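You operate a simulated robot arm through the tools that you are given. There is no shell and no other tool. Be economical: measure what you need, move in short steps, check, and stop when the job is done.

You are at the controls of a simulated robot arm. One attempt, no reset.

TASK
Take the blue clip and put it on the white creel card with the teal head.

The check looks at the end state, three seconds after you hand in, the way a careful person would. Anything else that was tipped, shoved, dropped, spilled or broken makes it a failure.

THE ROBOT
A 7-joint arm with a two-finger parallel gripper, fixed in place. Base frame: the origin is at the foot of the arm, x ahead of it, y to its left, z up. Units: cm, degrees, N and s.
With the tool pointing down near the work surface it reaches from about 30 to 70 cm from the base axis. Its first joint turns from -66.0 to 66.0 degrees. Payload 1.57 kg.
The TCP is the grasp point between the finger pads, 3 cm short of the fingertips. In the tool frame z runs along the fingers and y along their closing line. Largest opening 11 cm; finger width 2.4, thickness 1.2; the body of the gripper, 4.8 by 11.2 cm, starts 7.8 cm behind the TCP.
Orientation is told as [roll, pitch, yaw] about the base's x, y, z axes, in that order, counted from this pose: with the fingers straight down and closing along the base's y, the tool's x points along the base's -x, its y along +y and its z along -z.

THE INTERFACE
- The arm moves only by the tool move_arm. Its argument "plan" is a list of rows, each a list of 6 numbers: the shift along the tool's x, y, z in cm, then the turn, a rotation vector about the tool's x, y, z in degrees. In form: [[tx, ty, tz, rx, ry, rz], ...]. A call has 1 to 20 rows; each row shifts and turns the commanded pose from where the row before left it, along the tool's axes as they then stand. "claw" is the gripper command, from -1 (fully open) to 1 (shut), values between in proportion, set as the call begins (left out, the last holds). A row lasts 0.2 s, in which the tool goes at most 5 cm and 8.6 degrees; a call with a longer step from one row to the next is refused whole, and so is a gripper value outside its range. Where a pose cannot be reached the arm comes as near as it can. A force on the tool above 40 N (or 10 N above the force at the start of the call, whichever is more), or a blocked arm, ends the call early, and 0.2 s more pass. Each finger travels about 10.8 cm/s and halts on what it meets, pressing with about 37 N; the grip force reading is that of the motor and also rises with nothing between the fingers. The clock runs only during rows and for 0.2 s after the last one: add rows that do not move to give the fingers time. The reply holds the time, the measured pose of the TCP, the force on the tool along the base axes, the opening and the grip force, in the units named above and with some noise, and new pictures: "pictures" is both (left out), scene, wrist or none.
- Cameras (640 x 400 px; columns grow to the right, rows downward): "scene" is fixed at [17.62, -41.15, 139.05]; the picture's right is [0.65, -0.76, 0.00], its down [-0.58, -0.50, -0.64] and it looks along [0.49, 0.42, -0.77] (base axes); focal length 328 px, centre (320, 200). "wrist" rides on the gripper at [7, 1.6, -14.1] in the tool frame; the picture's right is [-0.23, 0.97, 0.00], its down [-0.86, -0.20, -0.48] and it looks along [-0.47, -0.11, 0.88] (tool axes); focal length 222 px, centre (320, 200). There is no depth. A picture from a camera that has moved, and an enlarged one, comes with that camera's place and axes in the base frame and with its lens. The place of the scene camera against the robot may be out by one fixed shift of up to 1.2 cm in any direction.
- inspect(camera, box): a new picture of the part [left, top, right, bottom] of that camera's present view, enlarged. It takes no simulated time.
- hand_in(): hands the job in; it is judged then, once.

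Go step by step. Nothing tells you positions but the pictures and the camera data: compare them with the known pose of the tool, close in by small moves and look again before you grip or let go. The budget is 90 turns and 170 pictures, counting those below and the enlarged ones. Unless the task says otherwise, let go and move clear before handing in, and close with one line.

The tools are called after "Request:" as name(argument=value, ...) on one line, values as JSON. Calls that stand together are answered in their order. move_arm: Moves the arm, as the interface text tells. Its arguments: {"type":"object","properties":{"plan":{"type":"array","items":{"type":"array","items":{"type":"number"}}},"claw":{"type":"number"},"pictures":{"type":"string","enum":["both","scene","wrist","none"]}},"required":["plan"]} The other tools are called the same way: inspect (camera, box) takes an enlarged picture of a part of a camera's view; hand_in () hands the job in.

At the start:

```text
time: 0.0
ee_pos: [29.19, -21.17, 111.0]
ee_rot: [0.0, 0.0, 0.1]
wrist_force: [-0.3, 0.1, 0.1]
gripper_width: 11.0
finger_force: 0.2
```

scene: 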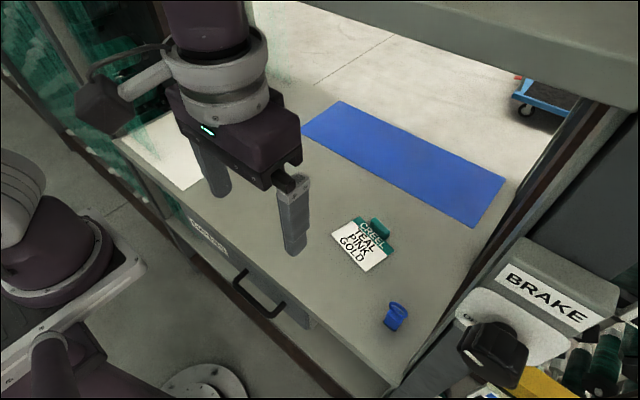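
wrist: 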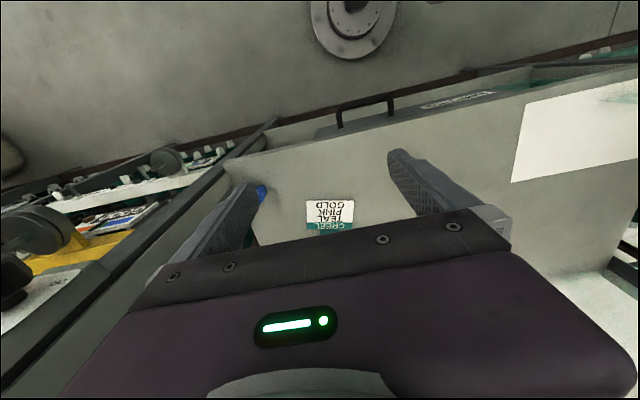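

The card (white with teal head) lies on the bench, with the blue clip to its right. I'll enlarge both first.

Request:
inspect(camera="scene", box=[320, 200, 420, 275])

Request:
inspect(camera="scene", box=[360, 285, 440, 345])

```text
5.33 times, centred on (370, 238) of scene
camera zoom: at [17.62, -41.15, 139.05], right [0.65, -0.76, 0.0], down [-0.58, -0.5, -0.64], along [0.49, 0.42, -0.77], focal length 1747 px, centre (53, 0)
```

zoom: 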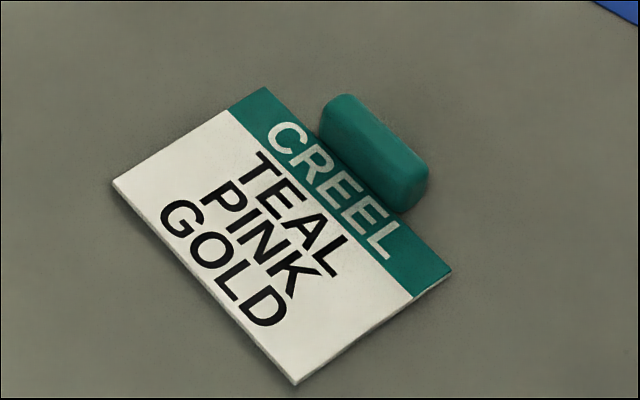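

```text
6.67 times, centred on (400, 315) of scene
camera zoom: at [17.62, -41.15, 139.05], right [0.65, -0.76, 0.0], down [-0.58, -0.5, -0.64], along [0.49, 0.42, -0.77], focal length 2183 px, centre (-213, -567)
```

zoom: 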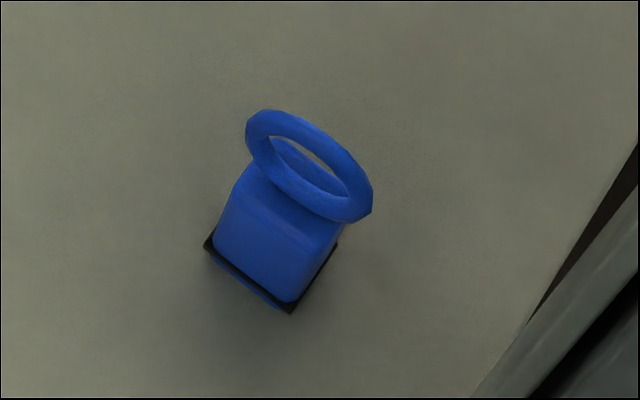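

The clip stands at about (42, -37), a blue block with an upright ring lying in the y-z plane. I'll turn the tool -90° in yaw so the fingers close along x.

Request:
move_arm(plan=[[0, 0, 0, 0, 0, 8.2], [0, 0, 0, 0, 0, 8.2], [0, 0, 0, 0, 0, 8.2], [0, 0, 0, 0, 0, 8.2], [0, 0, 0, 0, 0, 8.2], [0, 0, 0, 0, 0, 8.2], [0, 0, 0, 0, 0, 8.2], [0, 0, 0, 0, 0, 8.2], [0, 0, 0, 0, 0, 8.2], [0, 0, 0, 0, 0, 8.2], [0, 0, 0, 0, 0, 8.1]], claw=-1)

```text
time: 2.4
ee_pos: [29.31, -21.16, 111.05]
ee_rot: [0.0, 0.0, -90.2]
wrist_force: [0.4, -0.3, -0.2]
gripper_width: 10.98
finger_force: 0.1
camera wrist: at [30.89, -14.25, 125.17], right [0.97, -0.23, 0.0], down [-0.2, -0.85, 0.48], along [-0.11, -0.47, -0.88], focal length 222 px, centre (320, 200)
```

scene: 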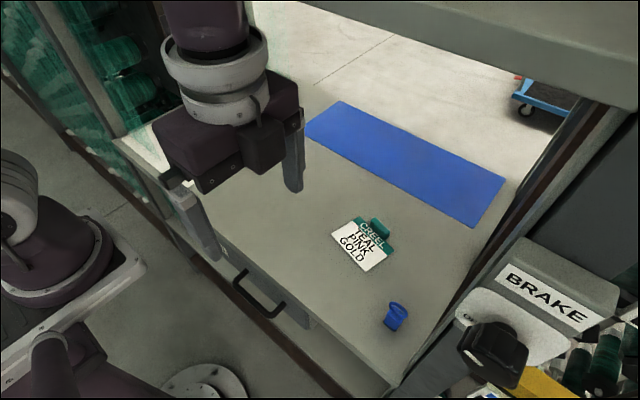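
wrist: 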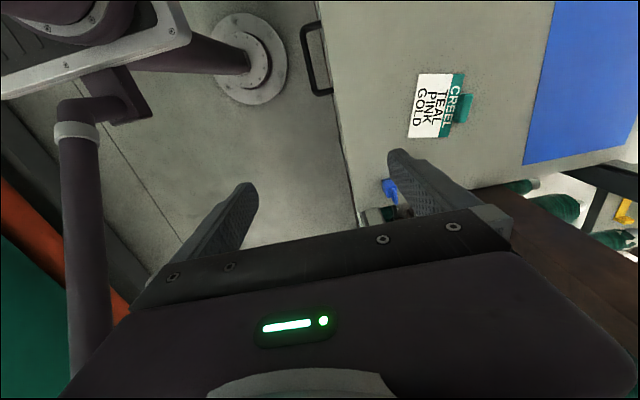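

The wrist view puts the clip near (41, -38). I'll approach above it and look again.

Request:
move_arm(plan=[[-2.8, 2.0, 1.5, 0, 0, 0], [-2.8, 2.0, 1.5, 0, 0, 0], [-2.8, 2.0, 1.5, 0, 0, 0], [-2.8, 2.0, 1.5, 0, 0, 0], [-2.8, 2.0, 1.5, 0, 0, 0], [-1, 2, 1.5, 0, 0, 0], [0, 0, 0, 0, 0, 0]])

```text
time: 3.1
ee_pos: [33.01, -27.9, 110.95]
ee_rot: [4.3, -2.3, -91.3]
wrist_force: [0.0, 0.2, -0.3]
gripper_width: 11.01
finger_force: 0.0
stopped in row 3: the force on the tool passed its limit (the readings are from after the stop); the commanded pose is now the measured one
camera wrist: at [33.71, -20.34, 124.87], right [0.97, -0.25, 0.08], down [-0.25, -0.83, 0.5], along [-0.05, -0.5, -0.86], focal length 222 px, centre (320, 200)
```

scene: 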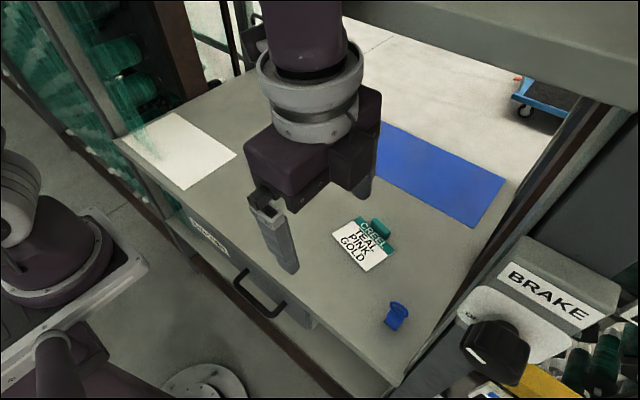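
wrist: 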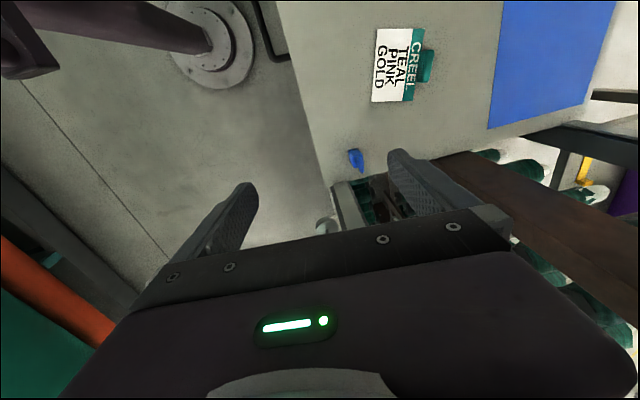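

The call stopped early and left the tool slightly tilted, with nothing touching the gripper. I'll level it and see whether it holds.

Request:
move_arm(plan=[[0, 0, 0, 2.1, 1.1, -0.6], [0, 0, 0, 2.2, 1.2, -0.6], [0, 0, 0, 0, 0, 0]], pictures="none")

```text
time: 3.9
ee_pos: [31.49, -27.09, 111.04]
ee_rot: [-0.2, 0.6, -91.0]
wrist_force: [-0.7, 0.3, -0.9]
gripper_width: 11.02
finger_force: 0.0
```

Level again. Next a slow, small move down and forward.

Request:
move_arm(plan=[[0, 0, 0.5, 0, 0, 0], [0, 0, 1, 0, 0, 0], [0, 0, 1, 0, 0, 0], [0, 0, 1, 0, 0, 0], [0, 0, 0, 0, 0, 0]], pictures="scene")

```text
time: 5.1
ee_pos: [33.33, -28.88, 111.08]
ee_rot: [5.3, -3.8, -90.5]
wrist_force: [-0.4, -0.3, 0.4]
gripper_width: 11.0
finger_force: 0.2
```

scene: 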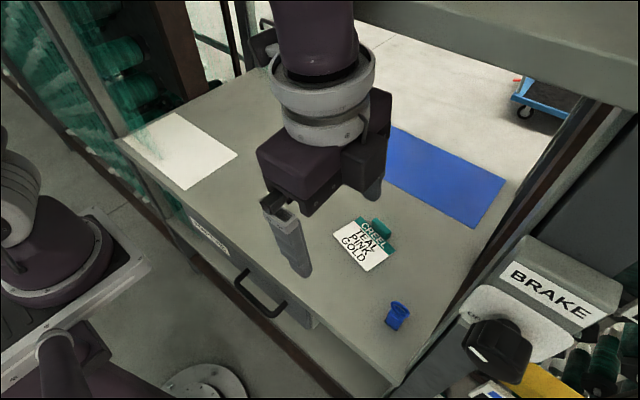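

The arm cannot descend at this short radius: it tilts outward instead. I'll go back up and reach further out before descending.

Request:
move_arm(plan=[[0, 0, -1.2, 0, 0, 0], [0, 0, -1.2, 0, 0, 0], [0, 0, -1.1, 0, 0, 0], [-0.6, 1, 0, 0, 0, 0], [-0.6, 1, 0, 0, 0, 0], [-0.6, 1, 0, 0, 0, 0], [-0.6, 1, 0, 0, 0, 0], [-0.6, 1, 0, 0, 0, 0], [-0.6, 1, 0, 0, 0, 0], [-0.6, 1, 0, 0, 0, 0], [-0.6, 1, 0, 0, 0, 0], [-0.6, 1, 0, 0, 0, 0], [0, 0, 0, 0, 0, 0]])

```text
time: 6.8
ee_pos: [30.32, -32.67, 111.51]
ee_rot: [-3.5, -1.1, -100.4]
wrist_force: [0.2, 0.3, 0.8]
gripper_width: 10.98
finger_force: 0.1
stopped in row 8: the arm was blocked; the commanded pose is now the measured one
camera wrist: at [33.95, -26.05, 125.32], right [0.91, -0.4, -0.05], down [-0.32, -0.8, 0.51], along [-0.25, -0.45, -0.86], focal length 222 px, centre (320, 200)
```

scene: 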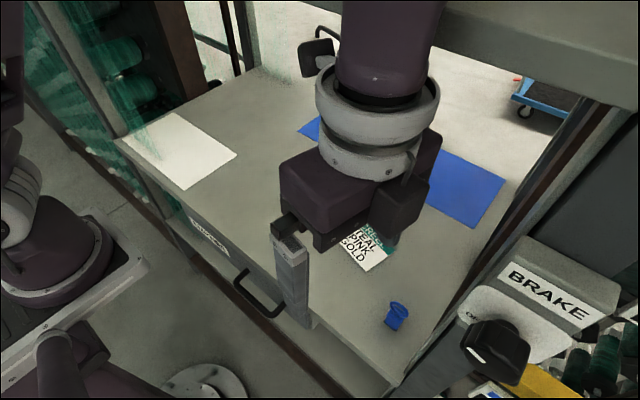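
wrist: 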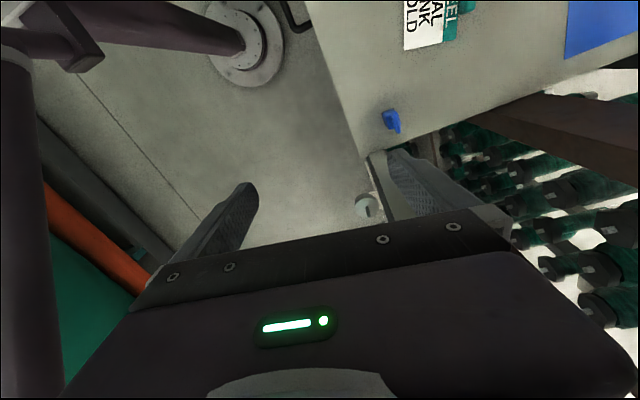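

Something blocks the arm, perhaps the overhead beam. I'll look closer at it and at the arm.

Request:
inspect(camera="scene", box=[280, 0, 640, 225])

Request:
inspect(camera="scene", box=[0, 0, 360, 225])

```text
1.78 times, centred on (460, 112) of scene
camera zoom: at [17.14, -41.03, 139.16], right [0.65, -0.76, 0.0], down [-0.58, -0.5, -0.64], along [0.49, 0.41, -0.77], focal length 582 px, centre (71, 356)
```

zoom: 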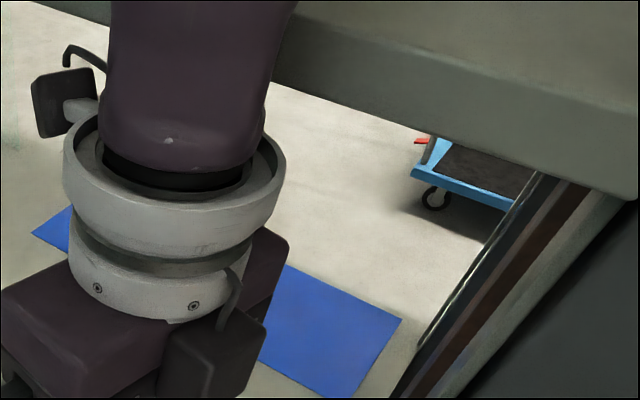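

```text
1.78 times, centred on (180, 112) of scene
camera zoom: at [17.14, -41.03, 139.16], right [0.65, -0.76, 0.0], down [-0.58, -0.5, -0.64], along [0.49, 0.41, -0.77], focal length 582 px, centre (569, 356)
```

zoom: 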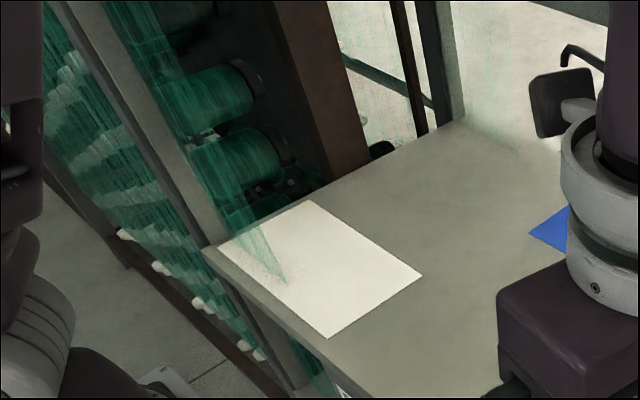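

The beam lies along y at about x = 53 and z = 121 and the arm folds badly at this yaw; the scene camera's reported place also changed by half a centimetre. I'll back off to the known-good area, level the tool and undo the yaw.

Request:
move_arm(plan=[[1.2, -0.2, 0, -1.2, 0.2, 0], [1.8, -0.3, 0, -1.2, 0.2, 0], [1.8, -0.3, 0, -1.2, 0.1, 0], [1.8, -0.3, 0, 0, 0, 0], [1.8, -0.3, 0, 0, 0, 0], [1.8, -0.3, 0, 0, 0, 0], [1.0, -0.3, 0, 0, 0, 0], [0, 0, 0, 0, 0, 0]], pictures="scene")

```text
time: 8.6
ee_pos: [31.22, -21.08, 111.12]
ee_rot: [0.0, -0.5, -99.3]
wrist_force: [-0.9, -0.7, 0.5]
gripper_width: 10.98
finger_force: 0.0
```

scene: 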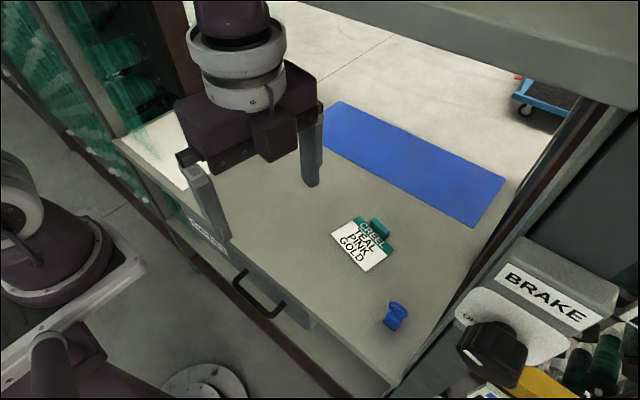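

Free again. I'll undo the yaw.

Request:
move_arm(plan=[[0, 0, 0, 0, 0, -8.3], [0, 0, 0, 0, 0, -8.3], [0, 0, 0, 0, 0, -8.3], [0, 0, 0, 0, 0, -8.3], [0, 0, 0, 0, 0, -8.3], [0, 0, 0, 0, 0, -8.3], [0, 0, 0, 0, 0, -8.3], [0, 0, 0, 0, 0, -8.3], [0, 0, 0, 0, 0, -8.3], [0, 0, 0, 0, 0, -8.3], [0, 0, 0, 0, 0, -8.3], [0, 0, 0, 0, 0, -8.0], [0, 0, 0, 0, 0, 0]], pictures="none")

Request:
inspect(camera="scene", box=[320, 200, 440, 350])

```text
time: 11.4
ee_pos: [31.32, -21.33, 111.03]
ee_rot: [-0.5, 0.2, 0.2]
wrist_force: [-0.3, -0.2, -0.1]
gripper_width: 10.99
finger_force: 0.1
```

```text
2.67 times, centred on (380, 275) of scene
camera zoom: at [17.67, -41.16, 139.04], right [0.65, -0.76, 0.0], down [-0.58, -0.5, -0.64], along [0.49, 0.42, -0.77], focal length 873 px, centre (160, 0)
```

zoom: 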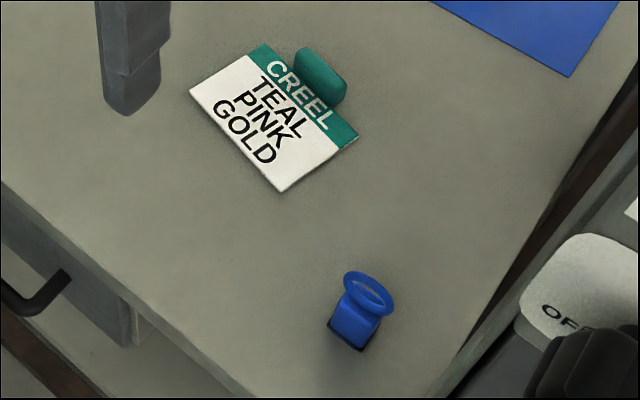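

The camera reading is back to normal, so that was only a flex. Now a small test descent at yaw 0.

Request:
move_arm(plan=[[0, 0, 0.8, 0, 0, 0], [0, 0, 0.8, 0, 0, 0], [0, 0, 0.8, 0, 0, 0], [0, 0, 0.8, 0, 0, 0], [0, 0, 0.8, 0, 0, 0], [0, 0, 0, 0, 0, 0]], pictures="none")

```text
time: 12.8
ee_pos: [34.13, -23.03, 111.14]
ee_rot: [-5.9, -7.6, 0.7]
wrist_force: [0.4, -0.4, 0.8]
gripper_width: 10.99
finger_force: 0.1
```

The height stays at 111 whatever I command, as if one joint is held. There is a BRAKE box with a knob in view, so I'll look at that.

Request:
inspect(camera="scene", box=[430, 230, 640, 400])

Request:
inspect(camera="scene", box=[0, 140, 200, 400])

Request:
inspect(camera="wrist", box=[0, 0, 640, 400])

```text
2.35 times, centred on (535, 315) of scene
camera zoom: at [17.09, -40.6, 139.3], right [0.65, -0.76, 0.01], down [-0.58, -0.5, -0.64], along [0.49, 0.41, -0.77], focal length 771 px, centre (-186, -71)
```

zoom: 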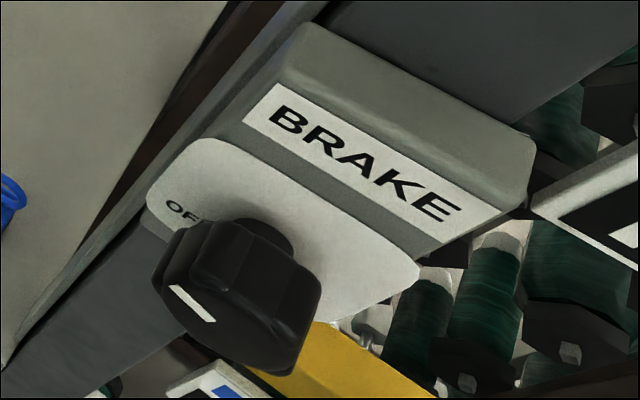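

```text
1.54 times, centred on (100, 270) of scene
camera zoom: at [17.09, -40.6, 139.3], right [0.65, -0.76, 0.01], down [-0.58, -0.5, -0.64], along [0.49, 0.41, -0.77], focal length 504 px, centre (658, 92)
```

zoom: 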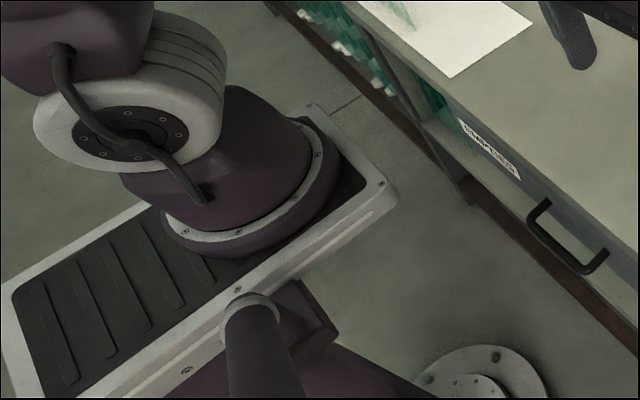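

```text
1.00 times, centred on (320, 200) of wrist
camera zoom: at [25.3, -20.2, 124.06], right [0.22, 0.97, -0.07], down [0.78, -0.14, 0.61], along [0.58, -0.19, -0.79], focal length 222 px, centre (320, 200)
```

zoom: 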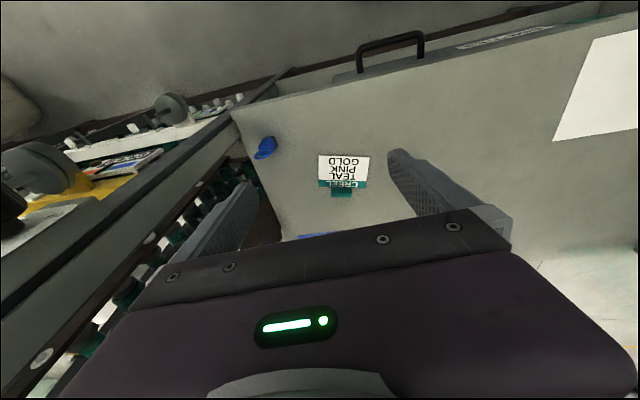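

The enlarged view reaches past the frame edge, so I'll use that to see the upper arm and elbow.

Request:
inspect(camera="scene", box=[0, 0, 640, 20])

Request:
inspect(camera="scene", box=[0, 0, 20, 400])

```text
1.00 times, centred on (320, 10) of scene
camera zoom: at [17.09, -40.6, 139.3], right [0.65, -0.76, 0.01], down [-0.58, -0.5, -0.64], along [0.49, 0.41, -0.77], focal length 328 px, centre (320, 390)
```

zoom: 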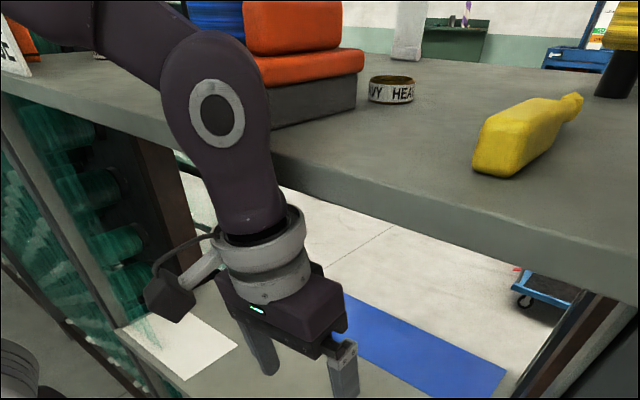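

```text
1.00 times, centred on (10, 200) of scene
camera zoom: at [17.09, -40.6, 139.3], right [0.65, -0.76, 0.01], down [-0.58, -0.5, -0.64], along [0.49, 0.41, -0.77], focal length 328 px, centre (630, 200)
```

zoom: 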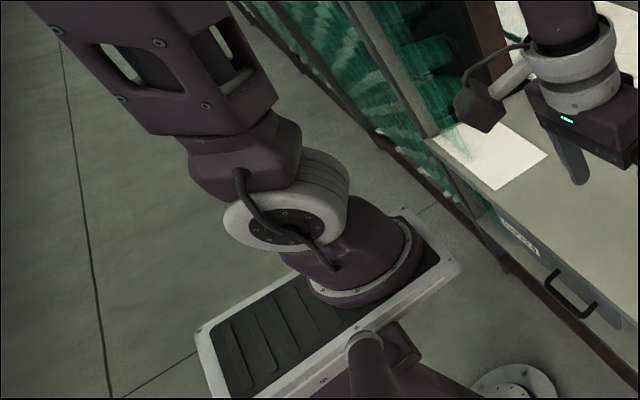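

Now it's clear: there is a shelf over the bench, front edge at about x = 36 and underside at about z = 130, and the wrist is resting on its edge. I must back out, descend in front of the shelf, and then reach in under it.

Request:
move_arm(plan=[[0, 0, -1, 0, 0, 0], [0, 0, -1, 0, 0, 0], [0, 0, -1, 0, 0, 0], [0, 0, -1, 0, 0, 0], [1, 0, 0, 0, 0, 0], [1, 0, 0, 0, 0, 0], [1, 0, 0, 0, 0, 0], [1, 0, 0, 0, 0, 0], [0.5, 0, 0, 0, 0, 0], [0, 0, 0, 0, 0, 0]], pictures="none")

Request:
inspect(camera="scene", box=[0, 0, 640, 20])

```text
time: 15.0
ee_pos: [26.62, -21.15, 110.87]
ee_rot: [-0.4, 0.2, 0.0]
wrist_force: [-0.5, 0.5, -0.2]
gripper_width: 11.01
finger_force: 0.1
```

```text
1.00 times, centred on (320, 10) of scene
camera zoom: at [17.62, -41.15, 139.05], right [0.65, -0.76, 0.0], down [-0.58, -0.5, -0.64], along [0.49, 0.42, -0.77], focal length 328 px, centre (320, 390)
```

zoom: 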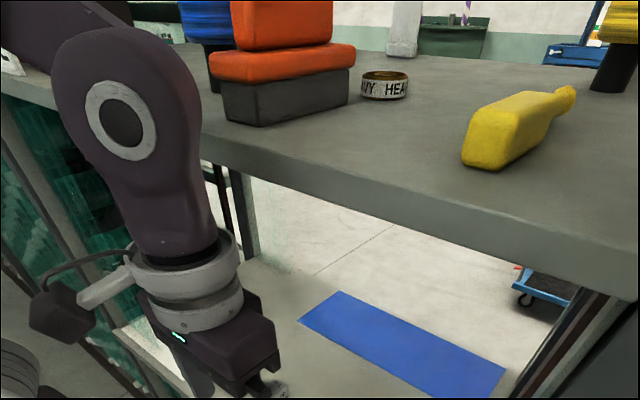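

Free. Now I'll descend in front of the bench edge.

Request:
move_arm(plan=[[0, 0, 0.6, 0, 0, 0], [0, 0, 1, 0, 0, 0], [0, 0, 1, 0, 0, 0], [0, 0, 1, 0, 0, 0], [0, 0, 1, 0, 0, 0], [0, 0, 1, 0, 0, 0], [0, 0, 0, 0, 0, 0]], pictures="none")

Request:
inspect(camera="scene", box=[0, 0, 640, 20])

```text
time: 16.6
ee_pos: [26.64, -21.24, 105.37]
ee_rot: [-0.4, 0.2, 0.0]
wrist_force: [-0.7, 0.0, 0.1]
gripper_width: 11.02
finger_force: 0.1
```

```text
1.00 times, centred on (320, 10) of scene
camera zoom: at [17.62, -41.15, 139.05], right [0.65, -0.76, 0.0], down [-0.58, -0.5, -0.64], along [0.49, 0.42, -0.77], focal length 328 px, centre (320, 390)
```

zoom: 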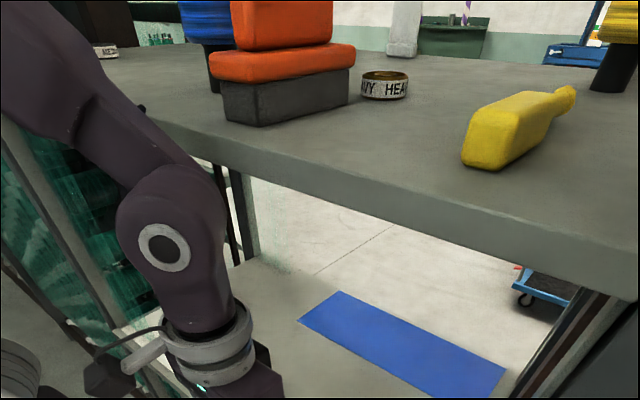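

Descending works here. I'll continue to about z = 95.

Request:
move_arm(plan=[[0, 0, 0.8, 0, 0, 0], [0, 0, 1.2, 0, 0, 0], [0, 0, 1.2, 0, 0, 0], [0, 0, 1.2, 0, 0, 0], [0, 0, 1.2, 0, 0, 0], [0, 0, 1.2, 0, 0, 0], [0, 0, 1.2, 0, 0, 0], [0, 0, 1.2, 0, 0, 0], [0, 0, 1, 0, 0, 0], [0, 0, 0, 0, 0, 0]], pictures="wrist")

Request:
inspect(camera="scene", box=[0, 0, 640, 100])

```text
time: 18.8
ee_pos: [26.63, -21.2, 95.26]
ee_rot: [-0.4, 0.2, 0.0]
wrist_force: [-0.1, -0.4, -0.3]
gripper_width: 10.99
finger_force: 0.0
camera wrist: at [19.72, -19.56, 109.29], right [0.23, 0.97, -0.01], down [0.86, -0.2, 0.48], along [0.46, -0.11, -0.88], focal length 222 px, centre (320, 200)
```

wrist: 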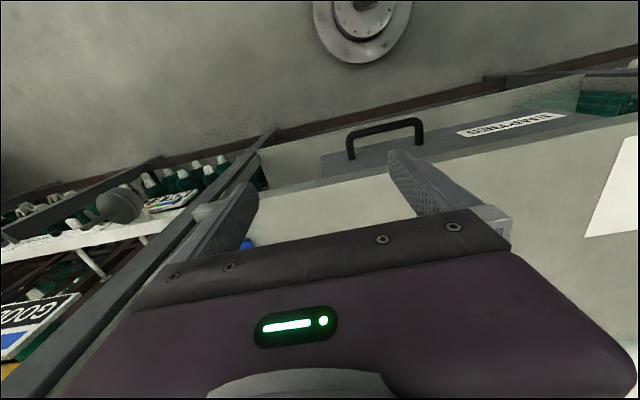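

```text
1.00 times, centred on (320, 50) of scene
camera zoom: at [17.62, -41.15, 139.05], right [0.65, -0.76, 0.0], down [-0.58, -0.5, -0.64], along [0.49, 0.42, -0.77], focal length 328 px, centre (320, 350)
```

zoom: 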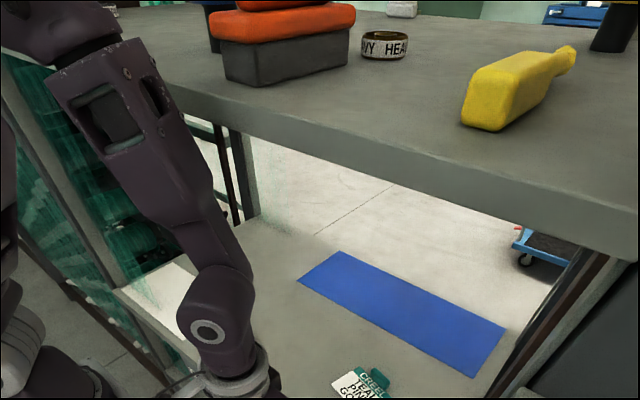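

The forearm now clears the shelf. Next I'll move toward the clip at this height, under the shelf level.

Request:
move_arm(plan=[[-0.6, -1, 0, 0, 0, 0], [-0.8, -1.3, 0, 0, 0, 0], [-0.8, -1.3, 0, 0, 0, 0], [-0.8, -1.3, 0, 0, 0, 0], [-0.8, -1.3, 0, 0, 0, 0], [-0.8, -1.3, 0, 0, 0, 0], [-0.8, -1.3, 0, 0, 0, 0], [-0.8, -1.2, 0, 0, 0, 0], [0, 0, 0, 0, 0, 0]], pictures="wrist")

Request:
inspect(camera="scene", box=[0, 0, 640, 100])

```text
time: 20.8
ee_pos: [31.8, -30.81, 95.47]
ee_rot: [-0.3, 0.3, -0.2]
wrist_force: [0.4, -0.1, 0.7]
gripper_width: 11.01
finger_force: 0.1
camera wrist: at [24.94, -29.08, 109.59], right [0.23, 0.97, -0.01], down [0.86, -0.2, 0.48], along [0.46, -0.11, -0.88], focal length 222 px, centre (320, 200)
```

wrist: 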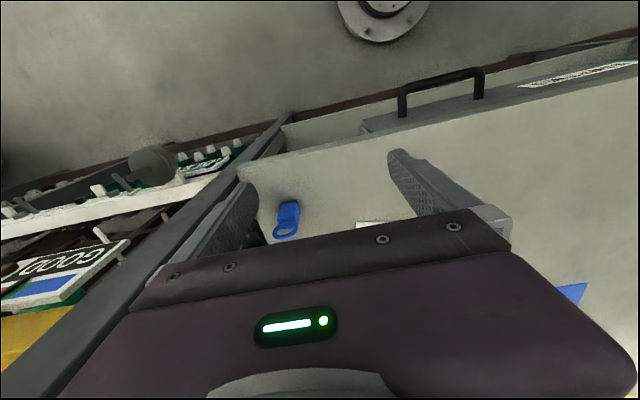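

```text
1.00 times, centred on (320, 50) of scene
camera zoom: at [16.83, -40.71, 139.29], right [0.65, -0.76, 0.01], down [-0.58, -0.5, -0.64], along [0.49, 0.41, -0.77], focal length 328 px, centre (320, 350)
```

zoom: 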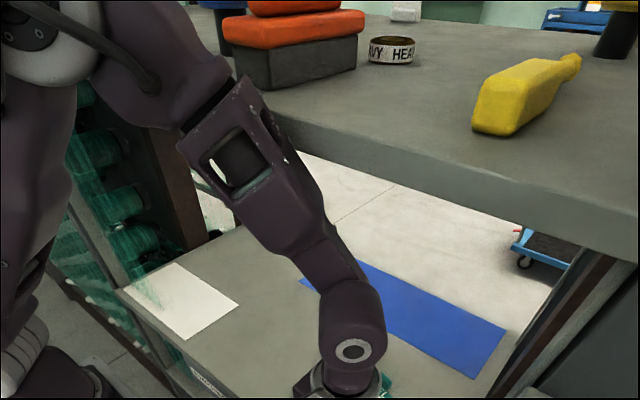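

The forearm now rests against the shelf edge (x lags its command). I'll back off at once; then I'll pitch the tool forward, so that the wrist stays outside the shelf while the fingers reach in.

Request:
move_arm(plan=[[1, 0, 0, 0, 0, 0], [1, 0, 0, 0, 0, 0], [1, 0, 0, 0, 0, 0], [0, 0, 0, 0, 0, 0]], pictures="none")

Request:
inspect(camera="wrist", box=[240, 160, 340, 260])

Request:
inspect(camera="scene", box=[0, 0, 640, 100])

```text
time: 21.8
ee_pos: [29.76, -31.24, 95.15]
ee_rot: [-0.4, 0.2, 0.0]
wrist_force: [0.8, 0.6, 0.3]
gripper_width: 11.03
finger_force: 0.1
```

```text
4.00 times, centred on (290, 210) of wrist
camera zoom: at [22.92, -29.56, 109.37], right [0.23, 0.97, -0.01], down [0.86, -0.2, 0.48], along [0.46, -0.11, -0.88], focal length 888 px, centre (440, 160)
```

zoom: 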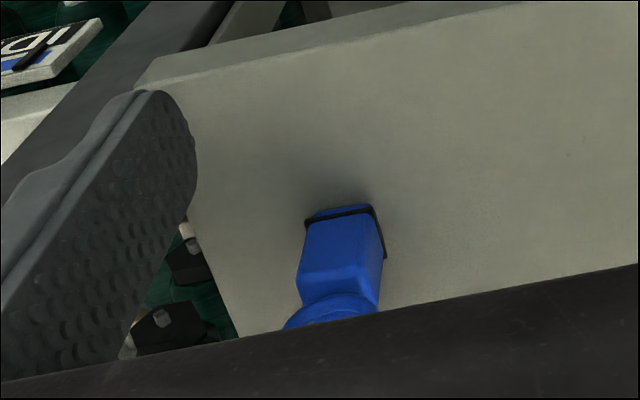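

```text
1.00 times, centred on (320, 50) of scene
camera zoom: at [17.62, -41.15, 139.05], right [0.65, -0.76, 0.0], down [-0.58, -0.5, -0.64], along [0.49, 0.42, -0.77], focal length 328 px, centre (320, 350)
```

zoom: 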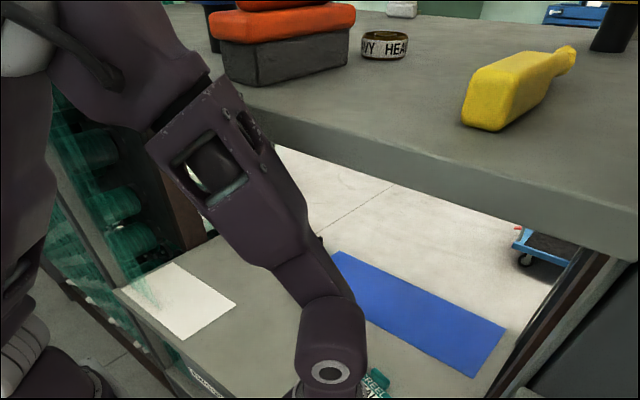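

Free again; the camera reading is a handy contact indicator. The clip body is about 2.4 × 2.7 cm at (40.8, -37.6). I'll yaw -12° and pitch the tool 45° forward while moving in.

Request:
move_arm(plan=[[0, 0, 0, 0, 0, 6], [0, 0, 0, 0, 0, 6], [-1.4, 0, 0, 0, -7.5, 0], [-1.39, 0, 0.18, 0, -7.5, 0], [-1.35, 0, 0.36, 0, -7.5, 0], [-1.29, 0, 0.54, 0, -7.5, 0], [-1.21, 0, 0.7, 0, -7.5, 0], [-1.11, 0, 0.85, 0, -7.5, 0], [0, 0, 0, 0, 0, 0], [0, 0, 0, 0, 0, 0]], pictures="both")

Request:
inspect(camera="scene", box=[0, 0, 640, 100])

```text
time: 24.0
ee_pos: [38.06, -32.95, 95.12]
ee_rot: [-0.6, -44.9, -11.6]
wrist_force: [0.5, -0.1, -0.2]
gripper_width: 11.0
finger_force: 0.1
camera wrist: at [23.84, -28.28, 100.18], right [0.36, 0.92, 0.15], down [0.22, -0.24, 0.94], along [0.91, -0.31, -0.29], focal length 222 px, centre (320, 200)
```

scene: 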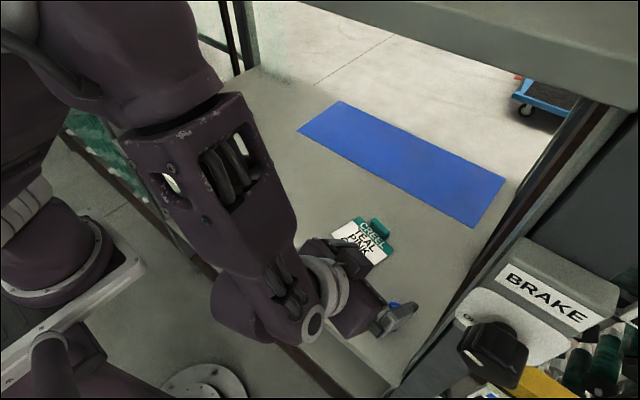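
wrist: 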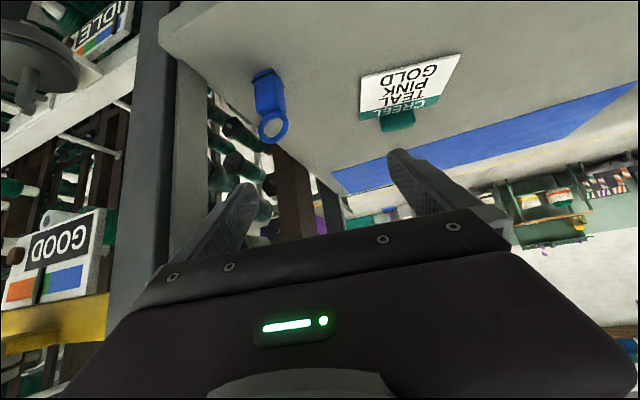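

```text
1.00 times, centred on (320, 50) of scene
camera zoom: at [17.62, -41.15, 139.05], right [0.65, -0.76, 0.0], down [-0.58, -0.5, -0.64], along [0.49, 0.42, -0.77], focal length 328 px, centre (320, 350)
```

zoom: 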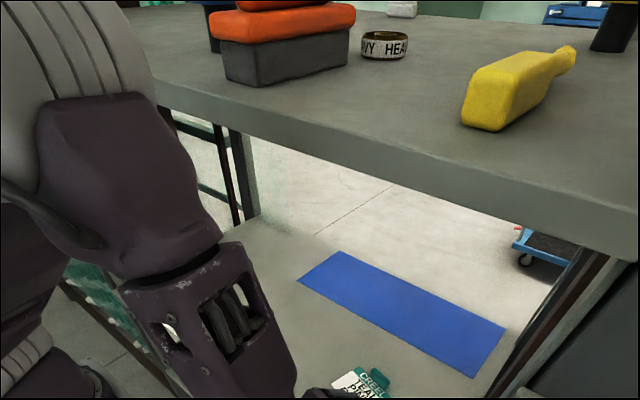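

It works: 45° forward pitch, no contact. I'll look closely at the clip and card from here.

Request:
inspect(camera="wrist", box=[220, 55, 316, 155])

Request:
inspect(camera="wrist", box=[340, 40, 480, 140])

```text
4.00 times, centred on (268, 105) of wrist
camera zoom: at [23.84, -28.28, 100.18], right [0.36, 0.92, 0.15], down [0.22, -0.24, 0.94], along [0.91, -0.31, -0.29], focal length 888 px, centre (528, 580)
```

zoom: 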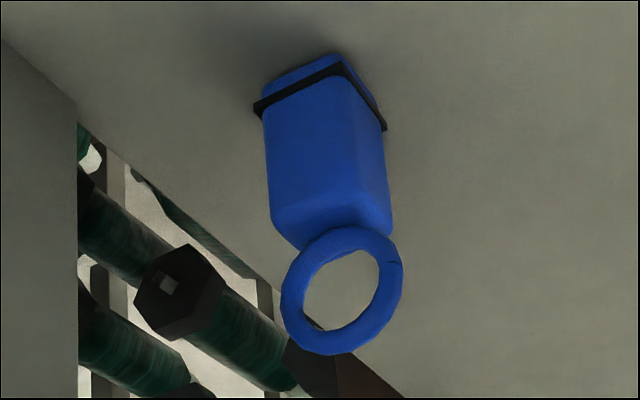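

```text
4.00 times, centred on (410, 90) of wrist
camera zoom: at [23.84, -28.28, 100.18], right [0.36, 0.92, 0.15], down [0.22, -0.24, 0.94], along [0.91, -0.31, -0.29], focal length 888 px, centre (-40, 640)
```

zoom: 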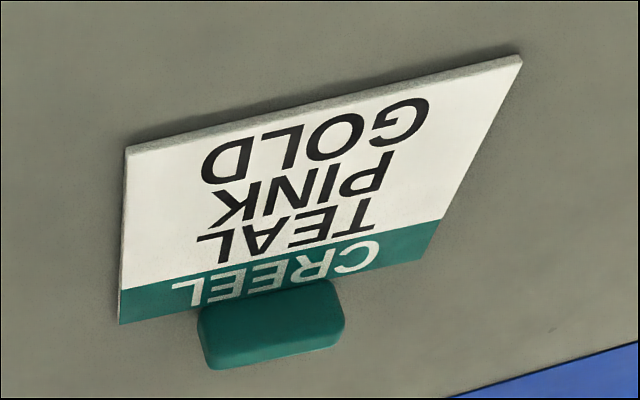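

Clip body: x 39.9–42, y -39 to -36.7, about 4 tall with the ring above. The bench post's inner face is at about y = -43.3, so I'll narrow the gripper to 6 cm, set the yaw near -6° and go to a pre-grasp point behind the clip on its approach line.

Request:
move_arm(plan=[[0, 0, 0, -4.24, 0, -4.24], [0.68, -1.07, -0.68, 0, 0, 0], [0.68, -1.07, -0.68, 0, 0, 0], [0.68, -1.07, -0.68, 0, 0, 0], [0.68, -1.07, -0.68, 0, 0, 0], [0.83, 0, 0.83, 0, 0, 0], [0.83, 0, 0.83, 0, 0, 0], [0.83, 0, 0.83, 0, 0, 0], [0.83, 0, 0.83, 0, 0, 0], [0.83, 0, 0.83, 0, 0, 0], [0, 0, 0, 0, 0, 0]], claw=-0.09)

Request:
inspect(camera="scene", box=[200, 200, 520, 400])

```text
time: 26.4
ee_pos: [33.71, -36.89, 89.22]
ee_rot: [-0.7, -44.8, -5.6]
wrist_force: [-0.2, 0.3, -0.3]
gripper_width: 6.01
finger_force: 0.1
camera wrist: at [19.1, -33.75, 94.44], right [0.26, 0.95, 0.15], down [0.25, -0.22, 0.94], along [0.93, -0.21, -0.29], focal length 222 px, centre (320, 200)
```

scene: 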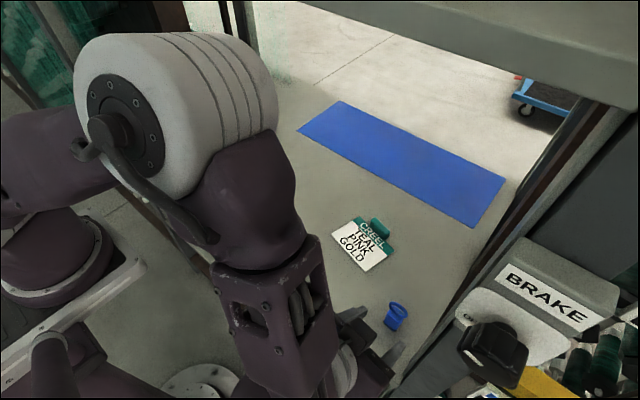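
wrist: 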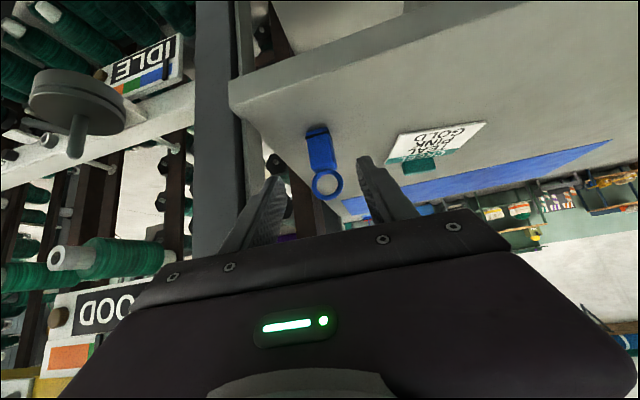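

```text
2.00 times, centred on (360, 300) of scene
camera zoom: at [17.62, -41.15, 139.05], right [0.65, -0.76, 0.0], down [-0.58, -0.5, -0.64], along [0.49, 0.42, -0.77], focal length 655 px, centre (240, 0)
```

zoom: 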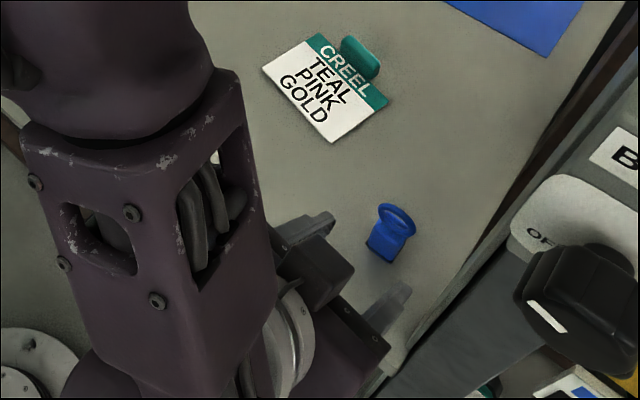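

Pre-grasp reached without contact. I'll check the clip's position relative to the finger line before advancing.

Request:
inspect(camera="wrist", box=[225, 90, 425, 215])

```text
3.20 times, centred on (325, 152) of wrist
camera zoom: at [19.1, -33.75, 94.44], right [0.26, 0.95, 0.15], down [0.25, -0.22, 0.94], along [0.93, -0.21, -0.29], focal length 711 px, centre (304, 352)
```

zoom: 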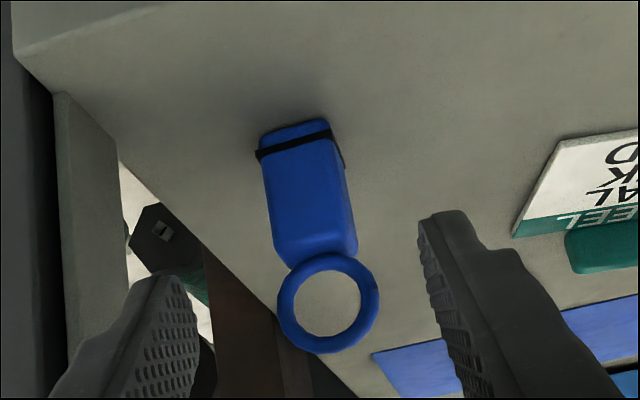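

Consistent: body centre y ≈ -37.6, on the finger line. Advancing 8 cm along the tool axis.

Request:
move_arm(plan=[[0, 0, 0.8, 0, 0, 0], [0, 0, 1, 0, 0, 0], [0, 0, 1, 0, 0, 0], [0, 0, 1, 0, 0, 0], [0, 0, 1, 0, 0, 0], [0, 0, 0.8, 0, 0, 0], [0, 0, 0.8, 0, 0, 0], [0, 0, 0.8, 0, 0, 0], [0, 0, 0.7, 0, 0, 0], [0, 0, 0, 0, 0, 0]], pictures="wrist")

Request:
inspect(camera="scene", box=[330, 260, 470, 360])

Request:
inspect(camera="wrist", box=[225, 90, 425, 215])

```text
time: 28.6
ee_pos: [39.31, -37.56, 83.68]
ee_rot: [-0.6, -44.8, -5.6]
wrist_force: [0.2, -0.4, 0.1]
gripper_width: 5.98
finger_force: 0.2
camera wrist: at [24.63, -34.31, 88.85], right [0.26, 0.95, 0.15], down [0.25, -0.22, 0.94], along [0.93, -0.21, -0.29], focal length 222 px, centre (320, 200)
```

wrist: 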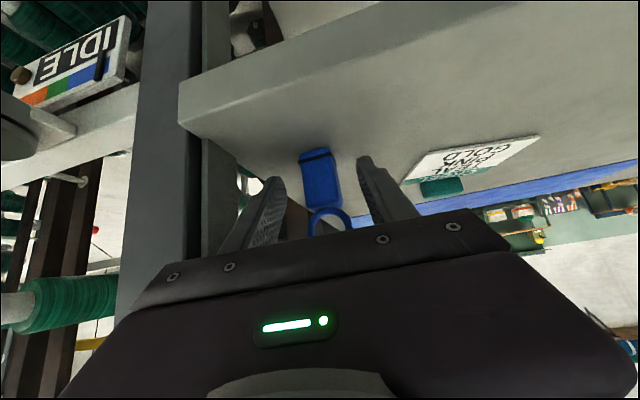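

```text
4.00 times, centred on (400, 310) of scene
camera zoom: at [17.62, -41.15, 139.05], right [0.65, -0.76, 0.0], down [-0.58, -0.5, -0.64], along [0.49, 0.42, -0.77], focal length 1310 px, centre (0, -240)
```

zoom: 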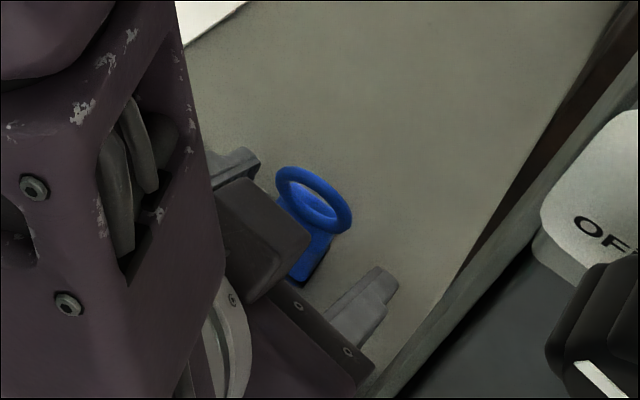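

```text
3.20 times, centred on (325, 152) of wrist
camera zoom: at [24.63, -34.31, 88.85], right [0.26, 0.95, 0.15], down [0.25, -0.22, 0.94], along [0.93, -0.21, -0.29], focal length 711 px, centre (304, 352)
```

zoom: 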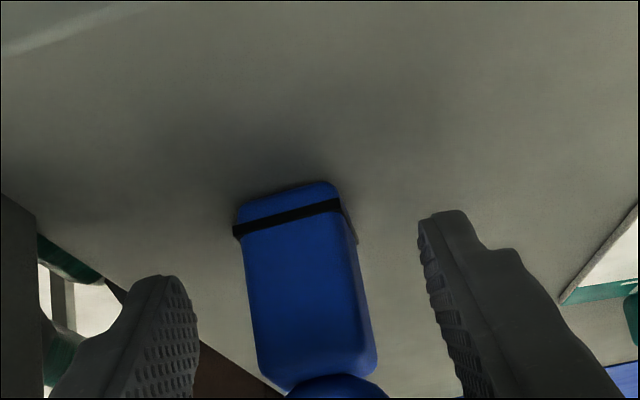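

The clip body sits between the fingertips. Closing.

Request:
move_arm(plan=[[0, 0, 0, 0, 0, 0], [0, 0, 0, 0, 0, 0], [0, 0, 0, 0, 0, 0], [0, 0, 0, 0, 0, 0], [0, 0, 0, 0, 0, 0]], claw=1, pictures="none")

Request:
inspect(camera="wrist", box=[225, 90, 425, 215])

Request:
inspect(camera="scene", box=[330, 260, 470, 360])

```text
time: 29.8
ee_pos: [39.31, -37.46, 83.78]
ee_rot: [-0.6, -44.9, -5.6]
wrist_force: [-0.5, 0.3, 0.1]
gripper_width: 2.47
finger_force: 36.2
```

```text
3.20 times, centred on (325, 152) of wrist
camera zoom: at [24.62, -34.31, 88.85], right [0.26, 0.95, 0.15], down [0.25, -0.22, 0.94], along [0.93, -0.21, -0.29], focal length 711 px, centre (304, 352)
```

zoom: 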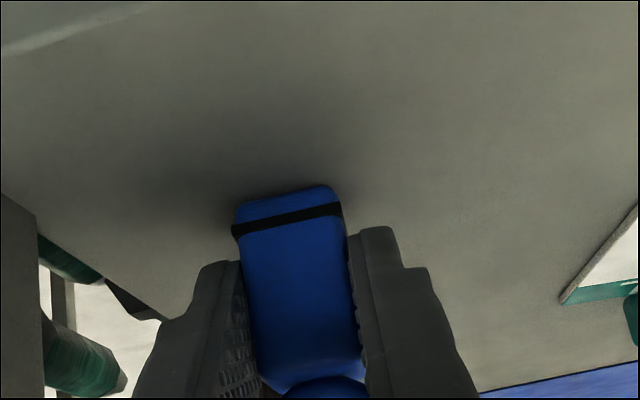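

```text
4.00 times, centred on (400, 310) of scene
camera zoom: at [17.62, -41.15, 139.05], right [0.65, -0.76, 0.0], down [-0.58, -0.5, -0.64], along [0.49, 0.42, -0.77], focal length 1310 px, centre (0, -240)
```

zoom: 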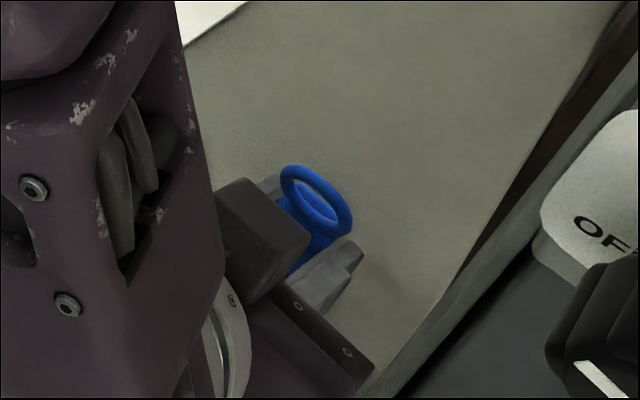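

Gripped at 2.47 cm. I'll lift 6 cm and move sideways toward the card, still outside the shelf.

Request:
move_arm(plan=[[-0.4, 0, -0.4, 0, 0, 0], [-0.7, 0, -0.7, 0, 0, 0], [-0.8, 0, -0.8, 0, 0, 0], [-0.8, 0, -0.8, 0, 0, 0], [-0.8, 0, -0.8, 0, 0, 0], [-0.7, 0, -0.7, 0, 0, 0], [0, 0.7, 0, 0, 0, 0], [0, 1.4, 0, 0, 0, 0], [0, 1.4, 0, 0, 0, 0], [0, 1.4, 0, 0, 0, 0], [0, 1.4, 0, 0, 0, 0], [0, 1.4, 0, 0, 0, 0], [0, 1.4, 0, 0, 0, 0], [0, 1.4, 0, 0, 0, 0], [0, 1.4, 0, 0, 0, 0], [0, 1.4, 0, 0, 0, 0], [0, 1.3, 0, 0, 0, 0], [0, 0, 0, 0, 0, 0]])

Request:
inspect(camera="scene", box=[0, 0, 640, 100])

```text
time: 33.6
ee_pos: [38.4, -25.53, 90.72]
ee_rot: [-1.3, -46.2, -9.7]
wrist_force: [0.2, 0.4, -0.6]
gripper_width: 2.47
finger_force: 36.6
camera wrist: at [24.02, -21.24, 95.39], right [0.33, 0.93, 0.15], down [0.21, -0.23, 0.95], along [0.92, -0.29, -0.27], focal length 222 px, centre (320, 200)
```

scene: 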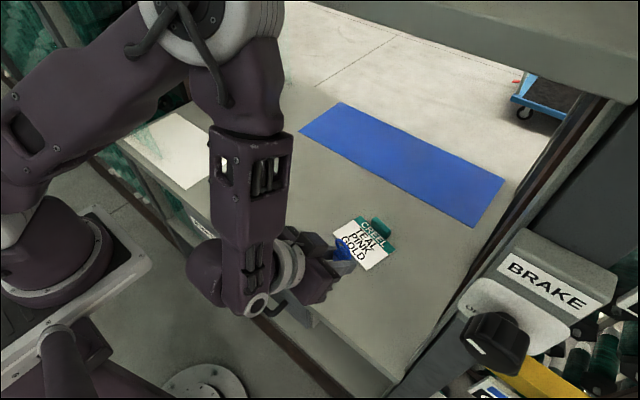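
wrist: 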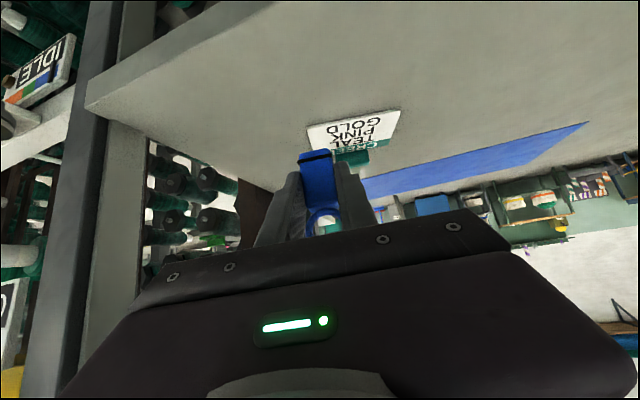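

```text
1.00 times, centred on (320, 50) of scene
camera zoom: at [16.44, -41.32, 139.14], right [0.65, -0.76, 0.01], down [-0.58, -0.5, -0.65], along [0.5, 0.42, -0.76], focal length 328 px, centre (320, 350)
```

zoom: 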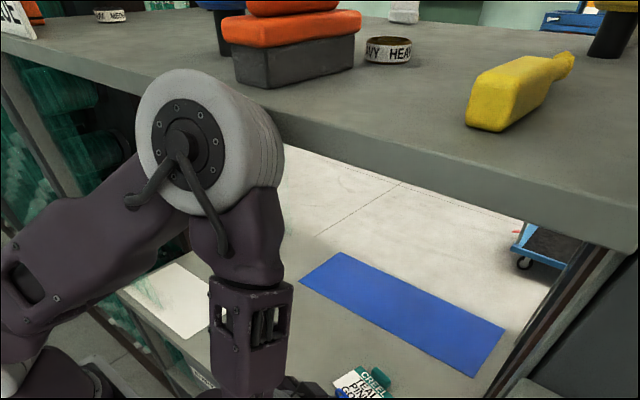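

The elbow is touching the shelf edge. I'll back off sideways, lower a little, and yaw the tool toward +30° so that the wrist and elbow come in from the right, with the elbow further from the shelf.

Request:
move_arm(plan=[[0, -1.3, 0, 0, 0, 0], [0, -1.4, 0, 0, 0, 0], [0, -1.4, 0, 0, 0, 0], [0, -1.4, 0, 0, 0, 0], [0, -1, 0, 0, 0, 0], [0.6, 0, 0.6, 0, 0, 0], [0.6, 0, 0.6, 0, 0, 0], [0, 0, 0, 0, 0, 0]], pictures="none")

Request:
inspect(camera="scene", box=[0, 0, 640, 200])

```text
time: 35.4
ee_pos: [39.17, -31.79, 91.67]
ee_rot: [-4.5, -48.9, -4.8]
wrist_force: [-0.4, -0.1, -0.8]
gripper_width: 2.51
finger_force: 36.6
```

```text
1.00 times, centred on (320, 100) of scene
camera zoom: at [16.08, -40.98, 139.3], right [0.65, -0.76, 0.01], down [-0.58, -0.5, -0.65], along [0.5, 0.41, -0.76], focal length 328 px, centre (320, 300)
```

zoom: 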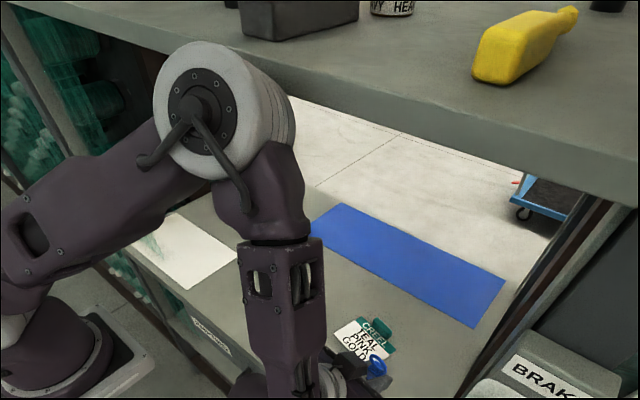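

Still pressed on the edge. I'll retreat straight back toward the robot until the reading is nominal.

Request:
move_arm(plan=[[0.5, 0, -0.9, 0, 0, 0], [0.5, 0, -0.9, 0, 0, 0], [0.5, 0, -0.9, 0, 0, 0], [0.5, 0, -0.9, 0, 0, 0], [0.5, 0, -0.9, 0, 0, 0], [0.4, 0, -0.9, 0, 0, 0], [0, 0, 0, 0, 0, 0]], pictures="none")

Request:
inspect(camera="scene", box=[0, 0, 640, 200])

```text
time: 37.0
ee_pos: [34.35, -28.7, 89.72]
ee_rot: [-0.6, -44.8, -5.6]
wrist_force: [0.3, -1.6, -0.7]
gripper_width: 2.48
finger_force: 36.4
```

```text
1.00 times, centred on (320, 100) of scene
camera zoom: at [17.62, -41.15, 139.05], right [0.65, -0.76, 0.0], down [-0.58, -0.5, -0.64], along [0.49, 0.42, -0.77], focal length 328 px, centre (320, 300)
```

zoom: 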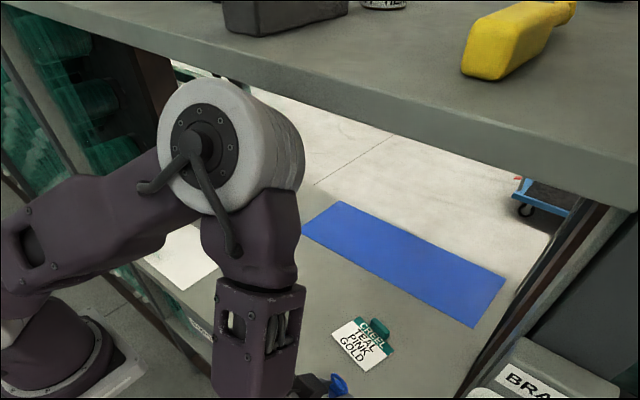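

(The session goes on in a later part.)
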